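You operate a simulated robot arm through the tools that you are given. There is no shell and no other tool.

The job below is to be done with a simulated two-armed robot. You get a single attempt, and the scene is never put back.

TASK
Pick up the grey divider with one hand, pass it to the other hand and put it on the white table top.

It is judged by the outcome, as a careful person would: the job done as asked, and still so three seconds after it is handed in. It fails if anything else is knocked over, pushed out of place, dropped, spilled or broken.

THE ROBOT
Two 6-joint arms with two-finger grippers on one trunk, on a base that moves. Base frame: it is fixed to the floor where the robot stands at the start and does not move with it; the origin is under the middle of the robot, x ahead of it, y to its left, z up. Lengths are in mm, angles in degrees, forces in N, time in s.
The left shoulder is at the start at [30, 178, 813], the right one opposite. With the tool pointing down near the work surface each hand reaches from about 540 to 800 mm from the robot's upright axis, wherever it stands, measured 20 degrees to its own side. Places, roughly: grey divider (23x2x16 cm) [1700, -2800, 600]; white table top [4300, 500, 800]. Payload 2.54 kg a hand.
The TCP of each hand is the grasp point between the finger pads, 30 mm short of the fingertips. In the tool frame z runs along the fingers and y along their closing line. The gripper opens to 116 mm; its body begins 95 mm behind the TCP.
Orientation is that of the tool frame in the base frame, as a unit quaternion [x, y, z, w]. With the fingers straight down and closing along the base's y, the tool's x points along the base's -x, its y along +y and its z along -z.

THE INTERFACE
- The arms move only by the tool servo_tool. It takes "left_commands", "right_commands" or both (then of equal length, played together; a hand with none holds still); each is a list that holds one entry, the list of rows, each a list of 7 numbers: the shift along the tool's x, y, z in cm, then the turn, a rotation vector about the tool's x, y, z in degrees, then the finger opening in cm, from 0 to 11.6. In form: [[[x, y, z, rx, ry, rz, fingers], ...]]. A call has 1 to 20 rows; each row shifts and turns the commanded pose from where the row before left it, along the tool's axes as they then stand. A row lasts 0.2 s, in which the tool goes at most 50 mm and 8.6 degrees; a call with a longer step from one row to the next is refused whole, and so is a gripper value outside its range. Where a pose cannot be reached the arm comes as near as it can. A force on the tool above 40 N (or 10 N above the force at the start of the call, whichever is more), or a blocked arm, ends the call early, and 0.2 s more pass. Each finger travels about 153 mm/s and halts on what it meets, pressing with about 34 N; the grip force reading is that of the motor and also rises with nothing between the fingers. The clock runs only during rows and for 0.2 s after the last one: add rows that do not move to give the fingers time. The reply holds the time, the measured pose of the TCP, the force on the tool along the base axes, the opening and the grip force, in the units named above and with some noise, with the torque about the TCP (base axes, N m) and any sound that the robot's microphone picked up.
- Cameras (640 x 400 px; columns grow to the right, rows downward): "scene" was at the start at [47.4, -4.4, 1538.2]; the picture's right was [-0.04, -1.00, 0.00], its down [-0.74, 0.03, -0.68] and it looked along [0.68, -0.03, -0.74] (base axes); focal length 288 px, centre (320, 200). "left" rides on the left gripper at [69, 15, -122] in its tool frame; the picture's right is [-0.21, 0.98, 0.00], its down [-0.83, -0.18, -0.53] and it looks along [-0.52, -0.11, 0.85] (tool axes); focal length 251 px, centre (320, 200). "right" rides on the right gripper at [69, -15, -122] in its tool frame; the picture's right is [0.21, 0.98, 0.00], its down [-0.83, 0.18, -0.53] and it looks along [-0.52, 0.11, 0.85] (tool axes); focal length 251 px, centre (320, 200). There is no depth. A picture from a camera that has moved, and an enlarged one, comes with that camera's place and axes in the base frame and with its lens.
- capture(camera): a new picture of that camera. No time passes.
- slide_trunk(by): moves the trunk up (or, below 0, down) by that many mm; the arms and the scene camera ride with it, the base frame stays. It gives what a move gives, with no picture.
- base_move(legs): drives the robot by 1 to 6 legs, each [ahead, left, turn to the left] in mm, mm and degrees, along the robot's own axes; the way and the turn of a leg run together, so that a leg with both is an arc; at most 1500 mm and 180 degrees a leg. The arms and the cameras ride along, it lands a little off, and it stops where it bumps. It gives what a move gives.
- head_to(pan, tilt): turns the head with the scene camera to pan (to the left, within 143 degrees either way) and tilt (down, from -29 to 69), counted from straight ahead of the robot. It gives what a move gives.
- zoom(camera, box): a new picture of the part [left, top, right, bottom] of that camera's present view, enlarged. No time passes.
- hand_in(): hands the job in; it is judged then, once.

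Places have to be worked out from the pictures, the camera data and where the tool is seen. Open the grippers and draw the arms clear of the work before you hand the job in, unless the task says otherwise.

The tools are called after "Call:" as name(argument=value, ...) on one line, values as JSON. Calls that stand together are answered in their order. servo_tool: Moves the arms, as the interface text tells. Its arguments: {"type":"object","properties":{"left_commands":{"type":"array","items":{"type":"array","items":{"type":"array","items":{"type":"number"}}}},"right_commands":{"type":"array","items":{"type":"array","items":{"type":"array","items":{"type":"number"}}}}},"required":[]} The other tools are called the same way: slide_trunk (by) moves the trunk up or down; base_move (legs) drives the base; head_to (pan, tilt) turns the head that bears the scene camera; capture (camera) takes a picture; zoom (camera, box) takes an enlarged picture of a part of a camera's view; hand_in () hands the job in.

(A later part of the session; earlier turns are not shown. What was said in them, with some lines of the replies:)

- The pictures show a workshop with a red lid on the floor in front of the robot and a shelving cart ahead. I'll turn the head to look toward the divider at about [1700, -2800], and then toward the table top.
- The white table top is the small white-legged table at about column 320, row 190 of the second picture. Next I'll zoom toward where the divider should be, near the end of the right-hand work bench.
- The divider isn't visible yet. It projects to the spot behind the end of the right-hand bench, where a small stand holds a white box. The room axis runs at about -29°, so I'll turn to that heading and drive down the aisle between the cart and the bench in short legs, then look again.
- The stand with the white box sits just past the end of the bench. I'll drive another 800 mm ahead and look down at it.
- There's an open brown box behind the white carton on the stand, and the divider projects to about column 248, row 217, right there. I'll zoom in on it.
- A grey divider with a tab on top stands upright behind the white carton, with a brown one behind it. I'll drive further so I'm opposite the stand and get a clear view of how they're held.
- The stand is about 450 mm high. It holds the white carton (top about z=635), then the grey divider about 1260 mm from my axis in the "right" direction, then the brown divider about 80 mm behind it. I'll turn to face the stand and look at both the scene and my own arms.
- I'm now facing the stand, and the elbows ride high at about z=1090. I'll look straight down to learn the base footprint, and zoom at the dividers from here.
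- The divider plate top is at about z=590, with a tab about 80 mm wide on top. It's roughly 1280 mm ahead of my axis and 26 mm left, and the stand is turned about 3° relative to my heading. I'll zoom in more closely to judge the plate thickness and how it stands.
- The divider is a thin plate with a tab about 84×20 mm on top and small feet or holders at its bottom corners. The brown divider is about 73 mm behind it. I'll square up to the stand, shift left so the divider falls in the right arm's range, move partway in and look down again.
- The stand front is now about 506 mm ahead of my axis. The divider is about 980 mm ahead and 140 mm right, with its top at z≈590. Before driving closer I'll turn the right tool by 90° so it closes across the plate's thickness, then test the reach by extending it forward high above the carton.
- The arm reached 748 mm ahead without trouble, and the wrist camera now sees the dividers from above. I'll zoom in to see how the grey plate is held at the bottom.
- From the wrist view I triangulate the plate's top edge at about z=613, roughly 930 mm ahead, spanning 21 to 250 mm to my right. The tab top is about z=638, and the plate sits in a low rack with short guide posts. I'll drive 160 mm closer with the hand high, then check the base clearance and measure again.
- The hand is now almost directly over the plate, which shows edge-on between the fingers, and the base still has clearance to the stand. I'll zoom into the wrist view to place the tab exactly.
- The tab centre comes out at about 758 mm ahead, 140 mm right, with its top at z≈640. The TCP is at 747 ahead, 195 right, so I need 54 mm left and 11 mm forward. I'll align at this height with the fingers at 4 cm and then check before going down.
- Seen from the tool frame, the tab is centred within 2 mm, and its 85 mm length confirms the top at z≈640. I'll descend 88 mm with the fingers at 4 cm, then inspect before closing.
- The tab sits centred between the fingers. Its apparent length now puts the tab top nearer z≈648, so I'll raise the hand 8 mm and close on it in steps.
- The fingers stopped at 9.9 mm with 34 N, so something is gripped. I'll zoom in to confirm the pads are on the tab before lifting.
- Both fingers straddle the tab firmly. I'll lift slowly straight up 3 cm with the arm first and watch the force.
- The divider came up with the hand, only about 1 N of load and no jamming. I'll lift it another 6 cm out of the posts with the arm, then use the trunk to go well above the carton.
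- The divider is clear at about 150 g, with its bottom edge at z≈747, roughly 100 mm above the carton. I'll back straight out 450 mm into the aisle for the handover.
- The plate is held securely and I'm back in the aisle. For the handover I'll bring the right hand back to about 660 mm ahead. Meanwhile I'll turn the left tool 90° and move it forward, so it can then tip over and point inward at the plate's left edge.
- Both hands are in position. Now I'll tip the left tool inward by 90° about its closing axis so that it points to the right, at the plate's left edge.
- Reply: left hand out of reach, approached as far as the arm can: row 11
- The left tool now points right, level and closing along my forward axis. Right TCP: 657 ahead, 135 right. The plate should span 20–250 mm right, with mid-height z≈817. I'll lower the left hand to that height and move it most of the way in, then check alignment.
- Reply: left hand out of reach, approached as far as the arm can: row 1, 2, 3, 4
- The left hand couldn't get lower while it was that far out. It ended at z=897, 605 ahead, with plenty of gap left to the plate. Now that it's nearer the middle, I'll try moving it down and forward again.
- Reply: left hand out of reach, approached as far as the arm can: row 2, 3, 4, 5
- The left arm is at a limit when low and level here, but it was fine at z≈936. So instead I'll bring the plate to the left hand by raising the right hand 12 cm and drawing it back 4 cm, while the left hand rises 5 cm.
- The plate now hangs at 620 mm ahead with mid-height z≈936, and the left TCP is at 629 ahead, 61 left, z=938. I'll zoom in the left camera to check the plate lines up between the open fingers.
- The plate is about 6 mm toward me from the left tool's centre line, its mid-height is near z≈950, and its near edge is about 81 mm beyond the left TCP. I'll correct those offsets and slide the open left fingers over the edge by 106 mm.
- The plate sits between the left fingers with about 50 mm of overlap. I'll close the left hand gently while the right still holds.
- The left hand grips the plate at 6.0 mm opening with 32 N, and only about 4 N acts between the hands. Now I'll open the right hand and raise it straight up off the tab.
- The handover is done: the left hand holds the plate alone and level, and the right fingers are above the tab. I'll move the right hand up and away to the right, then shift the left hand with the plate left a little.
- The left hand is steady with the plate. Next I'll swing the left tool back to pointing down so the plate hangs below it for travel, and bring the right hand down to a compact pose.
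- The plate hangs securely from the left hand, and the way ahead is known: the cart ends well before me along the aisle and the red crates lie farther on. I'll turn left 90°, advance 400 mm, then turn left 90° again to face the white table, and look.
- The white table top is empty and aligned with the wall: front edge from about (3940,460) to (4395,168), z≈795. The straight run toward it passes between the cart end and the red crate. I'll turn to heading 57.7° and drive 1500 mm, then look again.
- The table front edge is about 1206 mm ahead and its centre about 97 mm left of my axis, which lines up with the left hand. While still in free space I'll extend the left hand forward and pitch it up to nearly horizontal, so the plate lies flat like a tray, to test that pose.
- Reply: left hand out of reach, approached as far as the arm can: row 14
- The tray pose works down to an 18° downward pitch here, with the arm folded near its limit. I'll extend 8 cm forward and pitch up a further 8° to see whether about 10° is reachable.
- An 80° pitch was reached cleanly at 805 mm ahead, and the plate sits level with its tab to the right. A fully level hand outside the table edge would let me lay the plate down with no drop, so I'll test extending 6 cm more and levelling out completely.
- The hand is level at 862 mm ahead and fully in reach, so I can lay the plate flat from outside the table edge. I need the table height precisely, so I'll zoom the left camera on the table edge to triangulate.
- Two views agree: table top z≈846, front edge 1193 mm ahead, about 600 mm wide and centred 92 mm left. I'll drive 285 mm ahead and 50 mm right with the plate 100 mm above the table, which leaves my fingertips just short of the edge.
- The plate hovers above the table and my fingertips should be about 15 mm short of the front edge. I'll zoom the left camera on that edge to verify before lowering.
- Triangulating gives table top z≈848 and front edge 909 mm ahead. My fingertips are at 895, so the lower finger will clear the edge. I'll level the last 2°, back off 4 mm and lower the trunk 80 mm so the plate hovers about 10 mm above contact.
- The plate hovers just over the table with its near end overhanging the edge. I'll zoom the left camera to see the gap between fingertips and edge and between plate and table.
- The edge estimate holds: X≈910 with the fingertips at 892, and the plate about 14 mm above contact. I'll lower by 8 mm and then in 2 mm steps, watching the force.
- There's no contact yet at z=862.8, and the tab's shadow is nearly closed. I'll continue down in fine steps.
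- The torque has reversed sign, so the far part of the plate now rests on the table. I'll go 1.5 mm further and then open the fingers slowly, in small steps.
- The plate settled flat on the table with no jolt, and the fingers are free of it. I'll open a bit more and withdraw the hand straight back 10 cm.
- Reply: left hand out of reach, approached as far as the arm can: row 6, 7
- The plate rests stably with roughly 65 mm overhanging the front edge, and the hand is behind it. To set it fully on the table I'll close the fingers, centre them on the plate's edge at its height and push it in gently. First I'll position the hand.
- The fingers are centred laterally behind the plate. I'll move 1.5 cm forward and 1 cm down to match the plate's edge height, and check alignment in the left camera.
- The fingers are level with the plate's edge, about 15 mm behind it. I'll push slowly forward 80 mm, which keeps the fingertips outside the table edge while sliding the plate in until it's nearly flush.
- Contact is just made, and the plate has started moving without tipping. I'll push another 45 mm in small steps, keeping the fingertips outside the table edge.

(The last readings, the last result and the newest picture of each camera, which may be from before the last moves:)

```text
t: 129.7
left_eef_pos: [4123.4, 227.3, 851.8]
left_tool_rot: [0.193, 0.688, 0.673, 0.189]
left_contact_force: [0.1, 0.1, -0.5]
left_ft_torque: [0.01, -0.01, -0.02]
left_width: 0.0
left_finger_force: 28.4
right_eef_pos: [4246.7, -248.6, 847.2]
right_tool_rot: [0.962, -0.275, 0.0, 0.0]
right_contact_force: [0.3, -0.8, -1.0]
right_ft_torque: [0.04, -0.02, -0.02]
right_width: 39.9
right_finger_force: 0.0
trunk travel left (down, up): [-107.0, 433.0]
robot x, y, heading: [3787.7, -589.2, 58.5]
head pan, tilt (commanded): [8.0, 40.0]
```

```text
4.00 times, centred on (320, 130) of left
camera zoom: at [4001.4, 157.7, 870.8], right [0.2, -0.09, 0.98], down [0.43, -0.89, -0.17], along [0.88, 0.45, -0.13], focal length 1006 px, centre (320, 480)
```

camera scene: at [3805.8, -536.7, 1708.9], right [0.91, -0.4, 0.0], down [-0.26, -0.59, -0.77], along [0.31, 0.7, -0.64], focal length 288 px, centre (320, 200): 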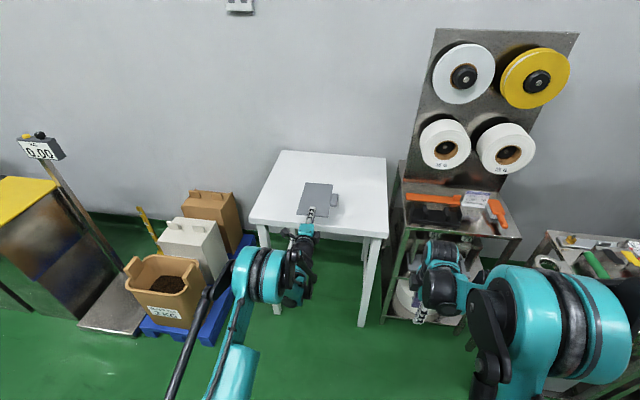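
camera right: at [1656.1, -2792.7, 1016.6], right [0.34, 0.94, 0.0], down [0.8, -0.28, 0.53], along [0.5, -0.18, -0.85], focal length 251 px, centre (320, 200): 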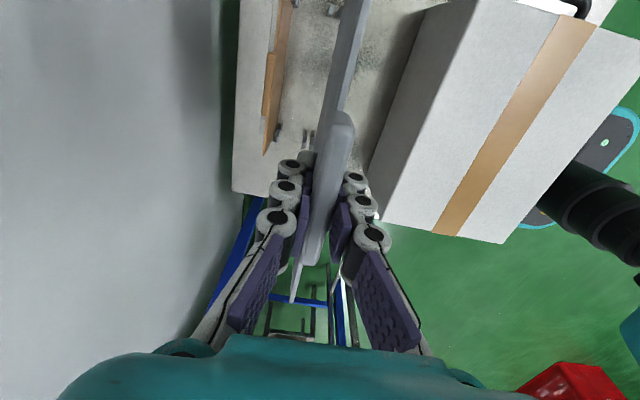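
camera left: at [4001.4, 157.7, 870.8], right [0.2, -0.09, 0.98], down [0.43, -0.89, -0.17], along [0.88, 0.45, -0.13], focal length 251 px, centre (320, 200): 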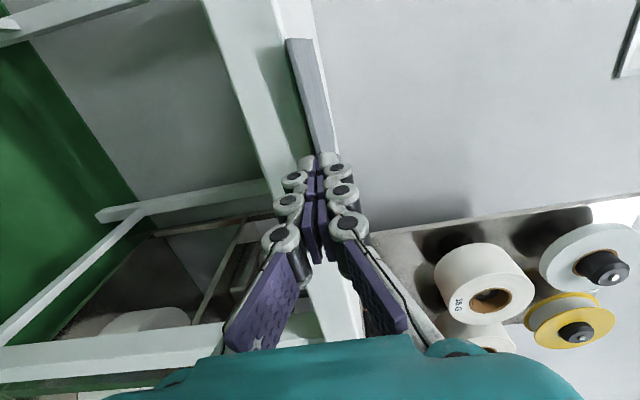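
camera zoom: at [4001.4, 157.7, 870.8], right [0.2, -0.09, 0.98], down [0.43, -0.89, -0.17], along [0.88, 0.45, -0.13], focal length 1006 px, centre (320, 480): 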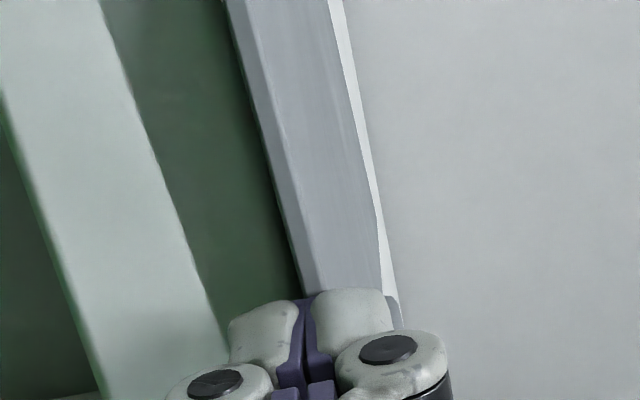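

The plate is almost flush, with only about 8 mm still over the front edge. To push it properly inside I must go above the table surface, so I'll back off, raise the hand, pitch it 20° down, shift left beside the plate and touch the bare table to calibrate the height.

Call:
servo_tool(left_commands=[[[0, 0, -1.5, 0, 0, 0, 0], [0, 0, -1.5, 0, 0, 0, 0], [0, 2.5, 0, 0, 0, 0, 0], [0, 2.5, 0, 0, 0, 0, 0], [0, 0, 0, 7, 0, 0, 0], [0, 0, 0, 7, 0, 0, 0], [0, 0, 0, 6, 0, 0, 0], [3, 0, 0, 0, 0, 0, 0], [3, 0, 0, 0, 0, 0, 0], [3, 0, 0, 0, 0, 0, 0], [3, 0, 0, 0, 0, 0, 0], [0, 1.03, 2.82, 0, 0, 0, 0], [0, 1.03, 2.82, 0, 0, 0, 0], [0, 1.03, 2.82, 0, 0, 0, 0], [0, 0, 0, 0, 0, 0, 0]]])

Call:
capture(camera="scene")

Call:
zoom(camera="scene", box=[240, 150, 400, 250])

```text
t: 132.9
left_eef_pos: [4047.4, 342.7, 908.7]
left_tool_rot: [0.213, 0.78, 0.567, 0.154]
left_contact_force: [0.0, 0.1, 0.0]
left_ft_torque: [0.0, -0.01, 0.03]
left_width: 0.0
left_finger_force: 28.8
left hand out of reach, approached as far as the arm can: row 5
right_eef_pos: [4246.1, -248.6, 847.5]
right_tool_rot: [0.962, -0.274, 0.0, 0.0]
right_contact_force: [-0.3, 0.1, -0.8]
right_ft_torque: [0.0, 0.02, -0.01]
right_width: 40.0
right_finger_force: 0.1
trunk travel left (down, up): [-107.0, 433.0]
robot x, y, heading: [3791.1, -590.4, 58.2]
head pan, tilt (commanded): [8.0, 40.0]
```

```text
taken
camera scene: at [3805.6, -537.0, 1630.9], right [0.92, -0.4, 0.0], down [-0.26, -0.59, -0.77], along [0.31, 0.7, -0.64], focal length 288 px, centre (320, 200)
```

scene: 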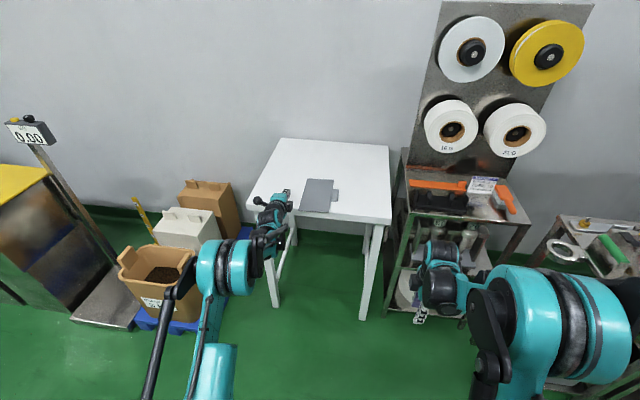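

```text
4.00 times, centred on (320, 200) of scene
camera zoom: at [3805.6, -537.0, 1630.9], right [0.92, -0.4, 0.0], down [-0.26, -0.59, -0.77], along [0.31, 0.7, -0.64], focal length 1154 px, centre (320, 200)
```

zoom: 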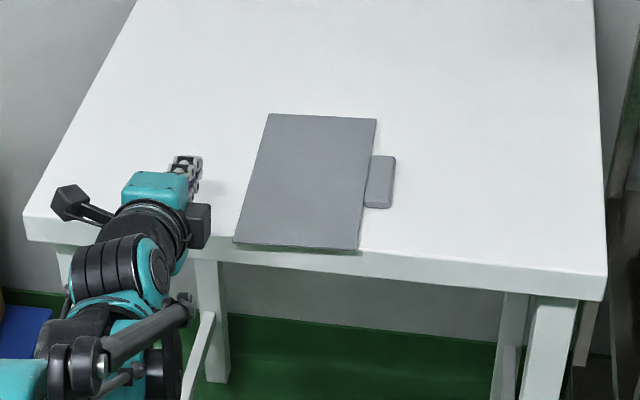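

The divider lies on the table, nearly flush with its front edge, and the hand is beside it at z=909. I'll lower beside the plate toward the bare table and find the touch height in fine steps.

Call:
servo_tool(left_commands=[[[0, -1.2, 0.39, 0, 0, 0, 0], [0, -1.2, 0.39, 0, 0, 0, 0], [0, -0.3, 0.1, 0, 0, 0, 0], [0, 0, 0, 0, 0, 0, 0]]])

Call:
zoom(camera="left", box=[220, 60, 420, 185])

Call:
zoom(camera="scene", box=[260, 160, 360, 222])

```text
t: 133.9
left_eef_pos: [4048.7, 342.8, 878.8]
left_tool_rot: [0.212, 0.781, 0.566, 0.154]
left_contact_force: [1.1, -0.5, 0.5]
left_ft_torque: [0.02, 0.0, -0.03]
left_width: 0.1
left_finger_force: 28.1
right_eef_pos: [4247.0, -248.5, 847.8]
right_tool_rot: [0.962, -0.274, 0.0, 0.0]
right_contact_force: [-0.3, 0.6, 0.0]
right_ft_torque: [-0.01, 0.02, 0.0]
right_width: 39.9
right_finger_force: 0.0
trunk travel left (down, up): [-107.0, 433.0]
robot x, y, heading: [3791.4, -586.8, 58.2]
head pan, tilt (commanded): [8.0, 40.0]
```

```text
3.20 times, centred on (320, 122) of left
camera zoom: at [3932.5, 281.1, 931.6], right [0.34, 0.15, 0.93], down [0.43, -0.91, -0.01], along [0.84, 0.4, -0.37], focal length 805 px, centre (320, 448)
```

zoom: 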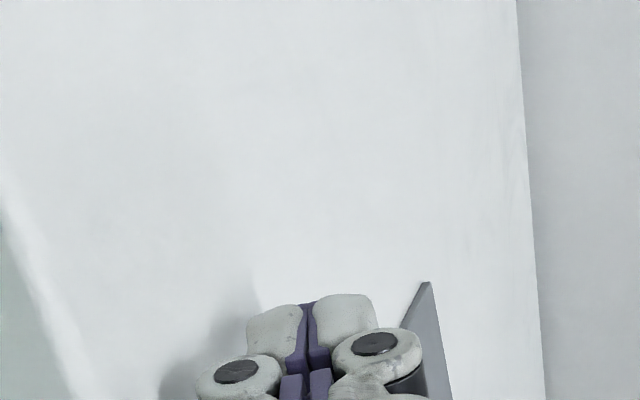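

```text
6.40 times, centred on (310, 191) of scene
camera zoom: at [3805.8, -536.6, 1630.8], right [0.92, -0.4, 0.0], down [-0.26, -0.59, -0.77], along [0.31, 0.7, -0.64], focal length 1846 px, centre (384, 258)
```

zoom: 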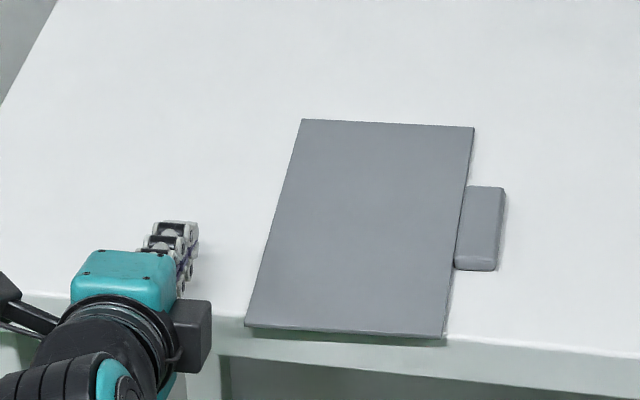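

No contact yet at z=878.8. I'll continue down 2 mm at a time.

Call:
servo_tool(left_commands=[[[0, -0.19, 0.06, 0, 0, 0, 0], [0, -0.19, 0.06, 0, 0, 0, 0], [0, 0, 0, 0, 0, 0, 0]]])

Call:
servo_tool(left_commands=[[[0, -0.19, 0.06, 0, 0, 0, 0], [0, 0, 0, 0, 0, 0, 0]]])

Call:
servo_tool(left_commands=[[[0, -0.19, 0.06, 0, 0, 0, 0], [0, 0, 0, 0, 0, 0, 0]]])

```text
t: 134.7
left_eef_pos: [4049.1, 343.0, 874.8]
left_tool_rot: [0.212, 0.781, 0.567, 0.155]
left_contact_force: [-0.2, 0.1, 0.2]
left_ft_torque: [-0.04, 0.0, -0.04]
left_width: 0.0
left_finger_force: 29.1
right_eef_pos: [4246.2, -249.3, 847.6]
right_tool_rot: [0.962, -0.274, 0.001, 0.001]
right_contact_force: [-0.1, 0.0, 0.7]
right_ft_torque: [0.0, 0.01, 0.05]
right_width: 39.7
right_finger_force: 0.1
trunk travel left (down, up): [-107.0, 433.0]
robot x, y, heading: [3788.6, -584.4, 58.1]
head pan, tilt (commanded): [8.0, 40.0]
```

```text
t: 135.3
left_eef_pos: [4048.5, 342.9, 873.9]
left_tool_rot: [0.213, 0.781, 0.566, 0.154]
left_contact_force: [-1.3, -0.1, -0.2]
left_ft_torque: [0.01, -0.01, 0.0]
left_width: 0.0
left_finger_force: 28.9
right_eef_pos: [4246.8, -248.7, 847.8]
right_tool_rot: [0.961, -0.275, -0.001, 0.0]
right_contact_force: [-0.2, 0.6, 1.2]
right_ft_torque: [0.02, 0.02, -0.02]
right_width: 40.0
right_finger_force: 0.0
trunk travel left (down, up): [-107.0, 433.0]
robot x, y, heading: [3786.0, -587.5, 58.2]
head pan, tilt (commanded): [8.0, 40.0]
```

```text
t: 135.9
left_eef_pos: [4048.6, 342.7, 870.7]
left_tool_rot: [0.213, 0.781, 0.566, 0.154]
left_contact_force: [0.0, -0.4, 1.2]
left_ft_torque: [0.0, 0.0, 0.03]
left_width: 0.0
left_finger_force: 28.8
right_eef_pos: [4246.6, -248.4, 847.7]
right_tool_rot: [0.962, -0.274, 0.0, 0.0]
right_contact_force: [-0.1, -0.5, 0.3]
right_ft_torque: [0.05, 0.01, 0.02]
right_width: 40.0
right_finger_force: 0.0
trunk travel left (down, up): [-107.0, 433.0]
robot x, y, heading: [3784.9, -591.2, 58.3]
head pan, tilt (commanded): [8.0, 40.0]
```

No clear contact at z=870.7, since the readings are still within noise. I'll keep stepping down.

Call:
servo_tool(left_commands=[[[0, -0.19, 0.06, 0, 0, 0, 0], [0, 0, 0, 0, 0, 0, 0]]])

Call:
servo_tool(left_commands=[[[0, -0.19, 0.06, 0, 0, 0, 0], [0, 0, 0, 0, 0, 0, 0]]])

Call:
zoom(camera="left", box=[240, 100, 400, 200])

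```text
t: 136.5
left_eef_pos: [4049.4, 342.4, 869.2]
left_tool_rot: [0.214, 0.781, 0.566, 0.155]
left_contact_force: [-0.3, 0.3, -0.8]
left_ft_torque: [0.0, 0.02, -0.01]
left_width: 0.2
left_finger_force: 28.1
right_eef_pos: [4247.1, -247.4, 847.4]
right_tool_rot: [0.962, -0.275, 0.001, 0.001]
right_contact_force: [0.6, -0.4, 0.8]
right_ft_torque: [0.05, 0.02, -0.04]
right_width: 39.9
right_finger_force: 0.1
trunk travel left (down, up): [-107.0, 433.0]
robot x, y, heading: [3792.2, -586.8, 58.2]
head pan, tilt (commanded): [8.0, 40.0]
```

```text
t: 137.1
left_eef_pos: [4048.7, 343.2, 868.4]
left_tool_rot: [0.213, 0.781, 0.567, 0.154]
left_contact_force: [0.4, 1.6, 4.9]
left_ft_torque: [0.1, -0.04, 0.01]
left_width: 0.0
left_finger_force: 28.9
right_eef_pos: [4246.9, -247.2, 848.1]
right_tool_rot: [0.962, -0.274, 0.0, 0.0]
right_contact_force: [-0.2, -0.9, 0.3]
right_ft_torque: [0.03, -0.01, 0.01]
right_width: 40.0
right_finger_force: 0.0
trunk travel left (down, up): [-107.0, 433.0]
robot x, y, heading: [3786.8, -588.4, 57.9]
head pan, tilt (commanded): [8.0, 40.0]
```

```text
4.00 times, centred on (320, 150) of left
camera zoom: at [3932.5, 280.7, 920.4], right [0.34, 0.15, 0.93], down [0.43, -0.91, -0.01], along [0.84, 0.4, -0.37], focal length 1006 px, centre (320, 400)
```

zoom: 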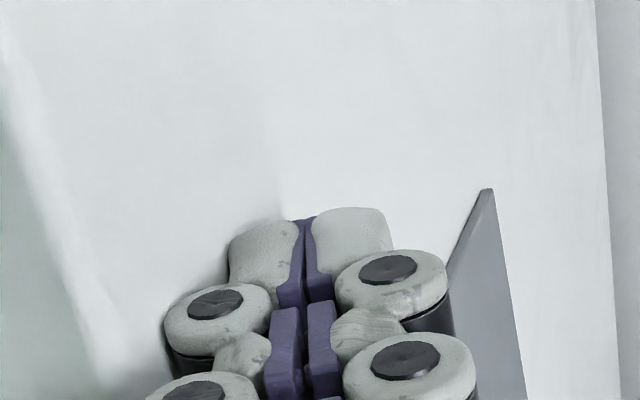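

Contact came at TCP z≈868.5 (4.9 N). So with this pitch, TCP z≈870 puts the fingertips about 1.5–2 mm above the table. I'll lift, go back out behind the plate, centre slightly left of the last push point, and lower to z≈870.5.

Call:
servo_tool(left_commands=[[[0, 2.38, -0.77, 0, 0, 0, 0], [0, -0.875, -2.69, 0, 0, 0, 0], [0, -0.875, -2.69, 0, 0, 0, 0], [0, -0.875, -2.69, 0, 0, 0, 0], [-2.9, 0, 0, 0, 0, 0, 0], [-2.9, 0, 0, 0, 0, 0, 0], [-2.9, 0, 0, 0, 0, 0, 0], [-2.8, 0, 0, 0, 0, 0, 0], [0, 0, 0, 0, 0, 0, 0]]])

Call:
zoom(camera="scene", box=[260, 160, 380, 235])

```text
t: 139.1
left_eef_pos: [4103.8, 210.8, 892.3]
left_tool_rot: [0.213, 0.781, 0.567, 0.155]
left_contact_force: [0.2, 1.0, -0.6]
left_ft_torque: [0.0, 0.01, -0.02]
left_width: 0.0
left_finger_force: 28.5
right_eef_pos: [4247.4, -246.9, 847.5]
right_tool_rot: [0.961, -0.275, 0.0, 0.0]
right_contact_force: [-0.1, -0.4, -0.6]
right_ft_torque: [-0.01, 0.0, 0.02]
right_width: 39.9
right_finger_force: 0.1
trunk travel left (down, up): [-107.0, 433.0]
robot x, y, heading: [3786.1, -585.4, 58.2]
head pan, tilt (commanded): [8.0, 40.0]
```

```text
5.33 times, centred on (320, 198) of scene
camera zoom: at [3805.6, -536.5, 1630.8], right [0.92, -0.4, 0.0], down [-0.26, -0.59, -0.77], along [0.31, 0.7, -0.64], focal length 1538 px, centre (320, 213)
```

zoom: 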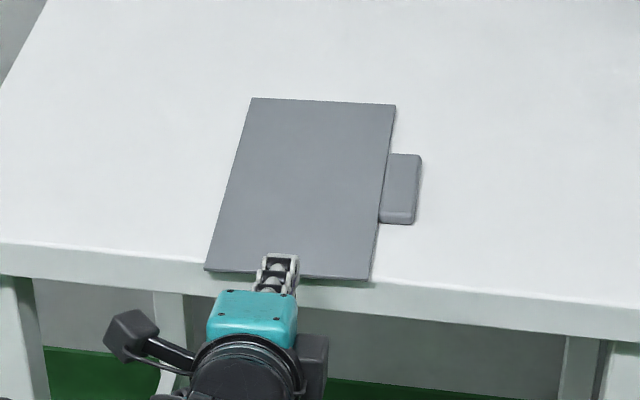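

The hand is behind the plate edge, fingertips at about 873 mm versus the edge at about 900. I'll lower to z≈870.5 and confirm the height before pushing.

Call:
servo_tool(left_commands=[[[0, -1.05, 0.34, 0, 0, 0, 0], [0, -1.0, 0.33, 0, 0, 0, 0], [0, 0, 0, 0, 0, 0, 0], [0, 0, 0, 0, 0, 0, 0]]])

Call:
zoom(camera="left", box=[240, 80, 400, 180])

Call:
zoom(camera="scene", box=[280, 180, 360, 230])

```text
t: 140.1
left_eef_pos: [4104.8, 211.4, 871.2]
left_tool_rot: [0.213, 0.781, 0.567, 0.155]
left_contact_force: [-0.2, 0.9, 0.3]
left_ft_torque: [0.03, -0.01, 0.01]
left_width: 0.1
left_finger_force: 29.0
right_eef_pos: [4247.3, -247.7, 848.0]
right_tool_rot: [0.962, -0.274, 0.0, 0.0]
right_contact_force: [-0.7, 0.4, -0.4]
right_ft_torque: [-0.02, 0.0, 0.0]
right_width: 40.1
right_finger_force: 0.1
trunk travel left (down, up): [-107.0, 433.0]
robot x, y, heading: [3790.1, -586.5, 58.4]
head pan, tilt (commanded): [8.0, 40.0]
```

```text
4.00 times, centred on (320, 130) of left
camera zoom: at [3988.6, 149.2, 923.0], right [0.34, 0.15, 0.93], down [0.43, -0.91, -0.01], along [0.84, 0.4, -0.37], focal length 1006 px, centre (320, 480)
```

zoom: 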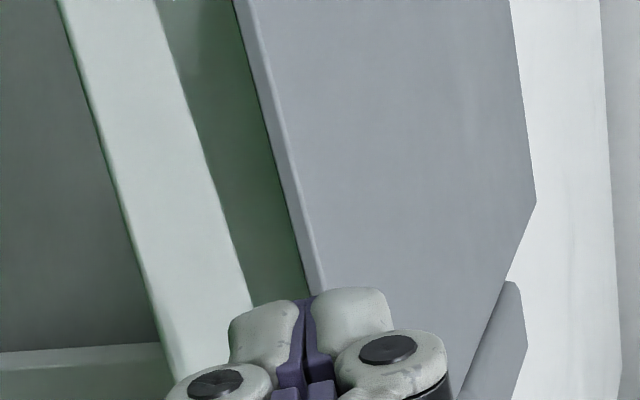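

```text
8.00 times, centred on (320, 205) of scene
camera zoom: at [3805.9, -536.6, 1630.8], right [0.92, -0.4, 0.0], down [-0.26, -0.59, -0.77], along [0.31, 0.7, -0.64], focal length 2307 px, centre (320, 160)
```

zoom: 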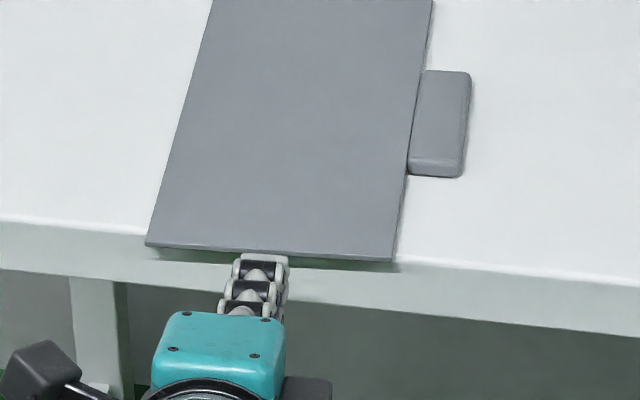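

The fingertips are just behind the edge at z≈871, about 2 mm above table level. I'll advance 3 cm slowly and check that the plate moves and nothing catches.

Call:
servo_tool(left_commands=[[[0, 0.2, 0.97, 0, 0, 0, 0], [0, 0.31, 0.95, 0, 0, 0, 0], [0, 0.31, 0.95, 0, 0, 0, 0], [0, 0, 0, 0, 0, 0, 0]]])

Call:
zoom(camera="scene", box=[260, 160, 380, 235])

Call:
zoom(camera="left", box=[240, 80, 400, 180])

```text
t: 141.1
left_eef_pos: [4118.6, 236.5, 869.6]
left_tool_rot: [0.212, 0.781, 0.566, 0.155]
left_contact_force: [0.9, 0.2, -1.1]
left_ft_torque: [-0.01, -0.03, 0.01]
left_width: 0.1
left_finger_force: 29.0
right_eef_pos: [4245.8, -247.5, 848.7]
right_tool_rot: [0.962, -0.274, 0.0, 0.0]
right_contact_force: [-0.1, 0.1, -0.2]
right_ft_torque: [0.0, 0.01, -0.02]
right_width: 39.8
right_finger_force: 0.1
trunk travel left (down, up): [-107.0, 433.0]
robot x, y, heading: [3787.3, -587.6, 57.9]
head pan, tilt (commanded): [8.0, 40.0]
```

```text
5.33 times, centred on (320, 198) of scene
camera zoom: at [3805.8, -536.7, 1630.8], right [0.92, -0.4, 0.0], down [-0.26, -0.59, -0.77], along [0.31, 0.7, -0.64], focal length 1538 px, centre (320, 213)
```

zoom: 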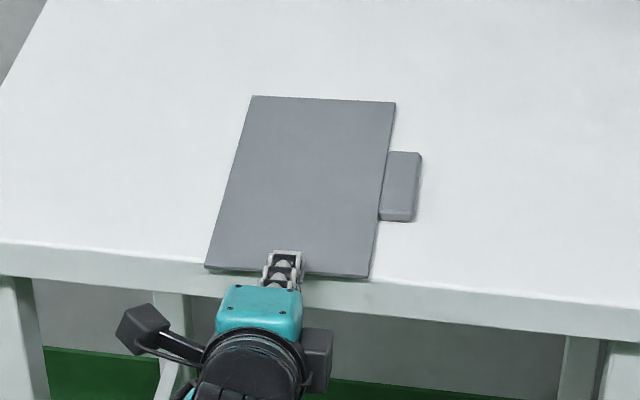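

```text
4.00 times, centred on (320, 130) of left
camera zoom: at [4003.6, 174.6, 921.8], right [0.34, 0.15, 0.93], down [0.43, -0.91, -0.01], along [0.84, 0.4, -0.37], focal length 1006 px, centre (320, 480)
```

zoom: 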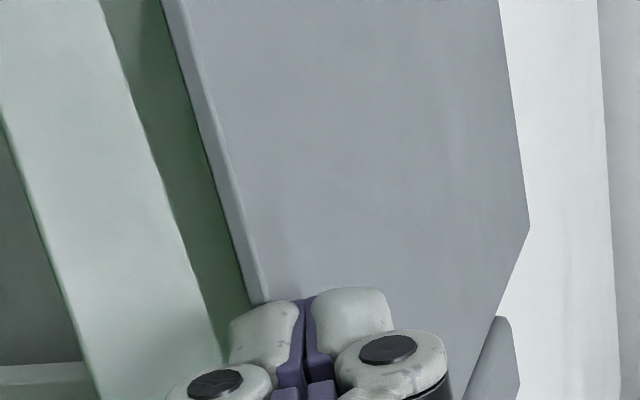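

The plate started sliding again. I'll add 1 mm of height margin and push 2 cm more across the table edge, watching the force.

Call:
servo_tool(left_commands=[[[0, 0.1, -0.03, 0, 0, 0, 0], [0, 0.31, 0.95, 0, 0, 0, 0], [0, 0.31, 0.95, 0, 0, 0, 0], [0, 0, 0, 0, 0, 0, 0]]])

Call:
zoom(camera="scene", box=[260, 160, 380, 235])

```text
t: 142.1
left_eef_pos: [4128.6, 254.0, 871.2]
left_tool_rot: [0.213, 0.78, 0.567, 0.154]
left_contact_force: [0.5, 0.8, 1.5]
left_ft_torque: [0.06, -0.03, -0.02]
left_width: 0.0
left_finger_force: 28.4
right_eef_pos: [4246.3, -247.8, 846.3]
right_tool_rot: [0.962, -0.274, 0.0, 0.0]
right_contact_force: [0.4, -0.2, 0.6]
right_ft_torque: [0.05, -0.03, 0.02]
right_width: 40.1
right_finger_force: 0.1
trunk travel left (down, up): [-107.0, 433.0]
robot x, y, heading: [3791.3, -589.9, 58.0]
head pan, tilt (commanded): [8.0, 40.0]
```

```text
5.33 times, centred on (320, 198) of scene
camera zoom: at [3805.7, -537.0, 1630.9], right [0.92, -0.4, 0.0], down [-0.26, -0.59, -0.77], along [0.31, 0.7, -0.64], focal length 1538 px, centre (320, 213)
```

zoom: 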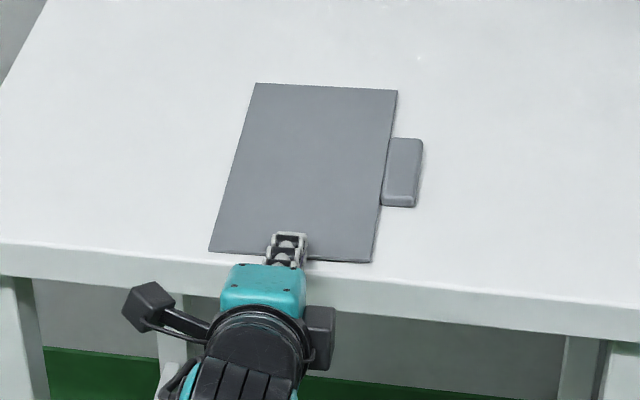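

The plate is now fully on the table and still sliding straight. I'll push 5 cm further in.

Call:
servo_tool(left_commands=[[[0, 0.32, 0.95, 0, 0, 0, 0], [0, 0.32, 0.95, 0, 0, 0, 0], [0, 0.31, 0.95, 0, 0, 0, 0], [0, 0.31, 0.95, 0, 0, 0, 0], [0, 0.31, 0.95, 0, 0, 0, 0], [0, 0, 0, 0, 0, 0, 0]]])

Call:
zoom(camera="scene", box=[260, 160, 380, 235])

```text
t: 143.5
left_eef_pos: [4155.0, 296.9, 871.5]
left_tool_rot: [0.213, 0.78, 0.567, 0.155]
left_contact_force: [0.5, 0.9, 2.1]
left_ft_torque: [0.04, -0.02, 0.02]
left_width: 0.1
left_finger_force: 28.6
right_eef_pos: [4244.7, -248.5, 847.1]
right_tool_rot: [0.962, -0.274, 0.0, 0.001]
right_contact_force: [0.2, -0.3, 0.3]
right_ft_torque: [0.0, 0.01, -0.01]
right_width: 39.6
right_finger_force: 0.0
trunk travel left (down, up): [-107.0, 433.0]
robot x, y, heading: [3787.1, -587.2, 58.3]
head pan, tilt (commanded): [8.0, 40.0]
```

```text
5.33 times, centred on (320, 198) of scene
camera zoom: at [3805.7, -536.9, 1630.9], right [0.92, -0.4, 0.0], down [-0.26, -0.59, -0.77], along [0.31, 0.7, -0.64], focal length 1538 px, centre (320, 213)
```

zoom: 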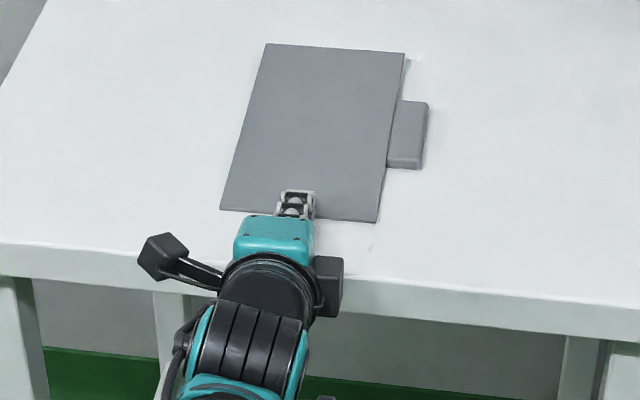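

The divider is now fully on the table, about 60 mm in from the front edge. I'll draw the left hand straight back off it, lift, and check the result.

Call:
servo_tool(left_commands=[[[0, -0.31, -0.95, 0, 0, 0, 0], [0, -0.31, -0.95, 0, 0, 0, 0], [0, -0.62, -1.9, 0, 0, 0, 0], [0, 1.9, -0.62, 0, 0, 0, 0], [0, 1.9, -0.62, 0, 0, 0, 0], [0, 1.9, -0.62, 0, 0, 0, 0], [0, 0, 0, 0, 0, 0, 0]]])

Call:
zoom(camera="scene", box=[260, 150, 380, 225])

Call:
capture(camera="left")

```text
t: 145.1
left_eef_pos: [4135.4, 261.5, 931.3]
left_tool_rot: [0.213, 0.781, 0.566, 0.154]
left_contact_force: [-0.6, 0.0, 0.2]
left_ft_torque: [0.03, 0.02, 0.0]
left_width: 0.0
left_finger_force: 28.7
right_eef_pos: [4247.2, -247.4, 847.7]
right_tool_rot: [0.962, -0.273, 0.001, 0.0]
right_contact_force: [0.3, 0.6, -0.6]
right_ft_torque: [-0.02, 0.01, -0.01]
right_width: 39.8
right_finger_force: 0.0
trunk travel left (down, up): [-107.0, 433.0]
robot x, y, heading: [3791.4, -589.1, 58.3]
head pan, tilt (commanded): [8.0, 40.0]
```

```text
5.33 times, centred on (320, 188) of scene
camera zoom: at [3805.9, -536.4, 1630.8], right [0.92, -0.4, 0.0], down [-0.26, -0.59, -0.77], along [0.31, 0.7, -0.64], focal length 1538 px, centre (320, 267)
```

zoom: 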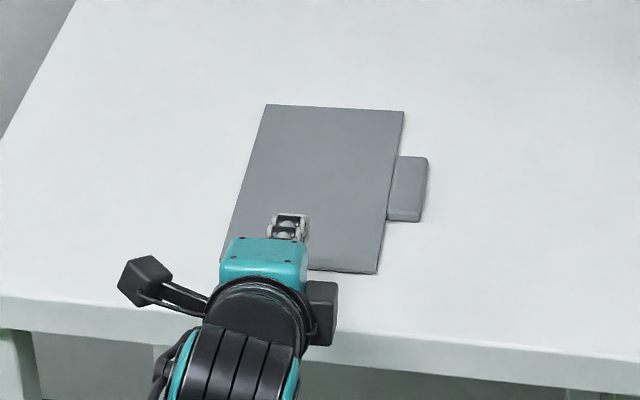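

```text
taken
camera left: at [4018.7, 200.8, 983.2], right [0.34, 0.15, 0.93], down [0.43, -0.91, -0.01], along [0.84, 0.4, -0.37], focal length 251 px, centre (320, 200)
```

left: 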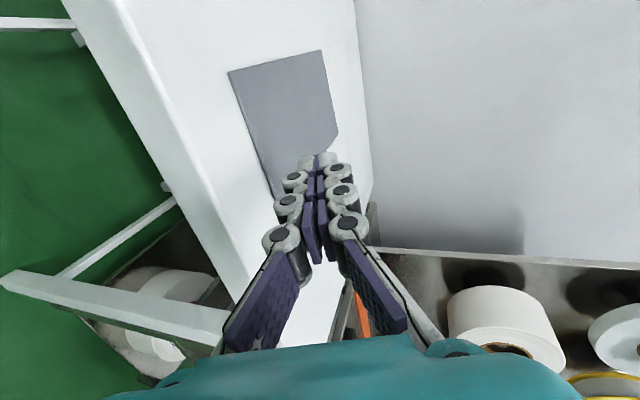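

The divider lies still on the table and the hand is clear above it. I'll back the robot 350 mm away and then open both grippers and take a final look.

Call:
base_move(legs=[[-350, 0, 0]])

Call:
servo_tool(left_commands=[[[0, 0, 0, 0, 0, 0, 3], [0, 0, 0, 0, 0, 0, 6], [0, 0, 0, 0, 0, 0, 8], [0, 0, 0, 0, 0, 0, 8]]], right_commands=[[[0, 0, 0, 0, 0, 0, 5], [0, 0, 0, 0, 0, 0, 7], [0, 0, 0, 0, 0, 0, 8], [0, 0, 0, 0, 0, 0, 8]]])

Call:
head_to(pan=0, tilt=32)

Call:
capture(camera="scene")

Call:
zoom(camera="scene", box=[220, 130, 400, 242])

```text
t: 147.4
left_eef_pos: [3947.0, -36.0, 931.2]
left_tool_rot: [0.212, 0.781, 0.567, 0.154]
left_contact_force: [-0.4, 0.2, 0.5]
left_ft_torque: [-0.01, 0.0, -0.01]
left_width: 0.0
left_finger_force: 28.2
right_eef_pos: [4060.7, -546.9, 847.8]
right_tool_rot: [0.962, -0.273, 0.0, 0.0]
right_contact_force: [-0.2, 0.1, 1.1]
right_ft_torque: [0.03, -0.01, 0.0]
right_width: 40.2
right_finger_force: 0.1
trunk travel left (down, up): [-107.0, 433.0]
robot x, y, heading: [3605.5, -887.6, 58.3]
head pan, tilt (commanded): [8.0, 40.0]
```

```text
t: 148.4
left_eef_pos: [3948.1, -35.7, 930.7]
left_tool_rot: [0.213, 0.781, 0.566, 0.154]
left_contact_force: [-1.0, -0.3, -0.1]
left_ft_torque: [0.06, 0.03, -0.02]
left_width: 80.1
left_finger_force: 0.0
right_eef_pos: [4061.2, -546.6, 847.7]
right_tool_rot: [0.962, -0.273, -0.001, 0.0]
right_contact_force: [0.5, 0.2, 1.0]
right_ft_torque: [0.01, -0.02, -0.01]
right_width: 80.3
right_finger_force: 0.1
trunk travel left (down, up): [-107.0, 433.0]
robot x, y, heading: [3603.0, -887.0, 58.4]
head pan, tilt (commanded): [8.0, 40.0]
```

```text
t: 149.1
left_eef_pos: [3948.0, -37.2, 931.8]
left_tool_rot: [0.212, 0.781, 0.567, 0.154]
left_contact_force: [-0.1, -0.5, 0.1]
left_ft_torque: [0.04, 0.0, 0.01]
left_width: 80.1
left_finger_force: 0.1
right_eef_pos: [4062.5, -546.5, 847.7]
right_tool_rot: [0.962, -0.273, 0.0, 0.0]
right_contact_force: [0.3, -0.1, 0.9]
right_ft_torque: [0.0, 0.02, 0.01]
right_width: 80.0
right_finger_force: 0.1
trunk travel left (down, up): [-107.0, 433.0]
robot x, y, heading: [3600.9, -885.4, 58.2]
head pan, tilt (commanded): [0.0, 32.0]
```

```text
taken
camera scene: at [3633.5, -837.3, 1643.0], right [0.85, -0.52, 0.0], down [-0.28, -0.45, -0.85], along [0.44, 0.72, -0.53], focal length 288 px, centre (320, 200)
```

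scene: 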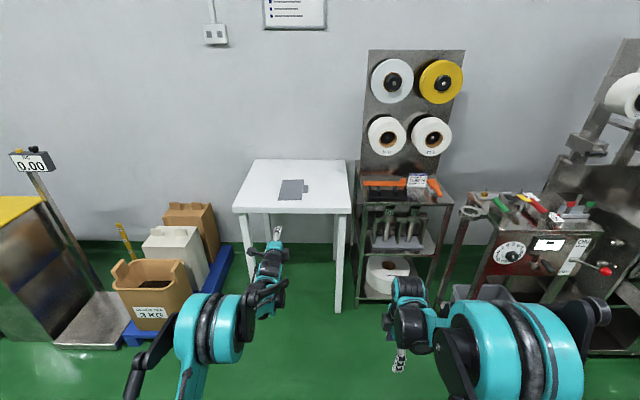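

```text
3.56 times, centred on (310, 186) of scene
camera zoom: at [3633.5, -837.3, 1643.0], right [0.85, -0.52, 0.0], down [-0.28, -0.45, -0.85], along [0.44, 0.72, -0.53], focal length 1026 px, centre (356, 250)
```

zoom: 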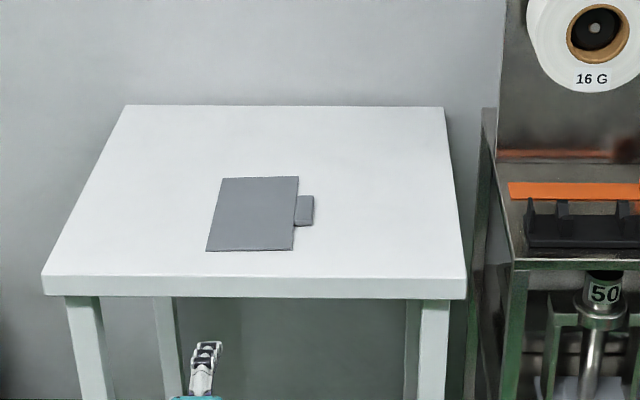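

The divider lies flat and at rest, fully on the white table top. Both grippers are open and clear, and nothing else has been disturbed, so I'm handing the job in.

Call:
hand_in()

```text
The job is handed in.
```

I picked up the grey divider with the right hand, passed it to the left hand in mid-air, and put it on the white table top. It lies flat, fully on the table about 60 mm in from the front edge.

I laid it down with part of it over the front edge, then pushed it the rest of the way on with closed fingertips. After the push it stayed where it was, with both grippers open and the robot backed 350 mm away.

I didn't see anything else moved or knocked over. That includes the carton and brown divider next to where it was stored, though I didn't go back there for a final look. The job is handed in; no verdict has come back yet.
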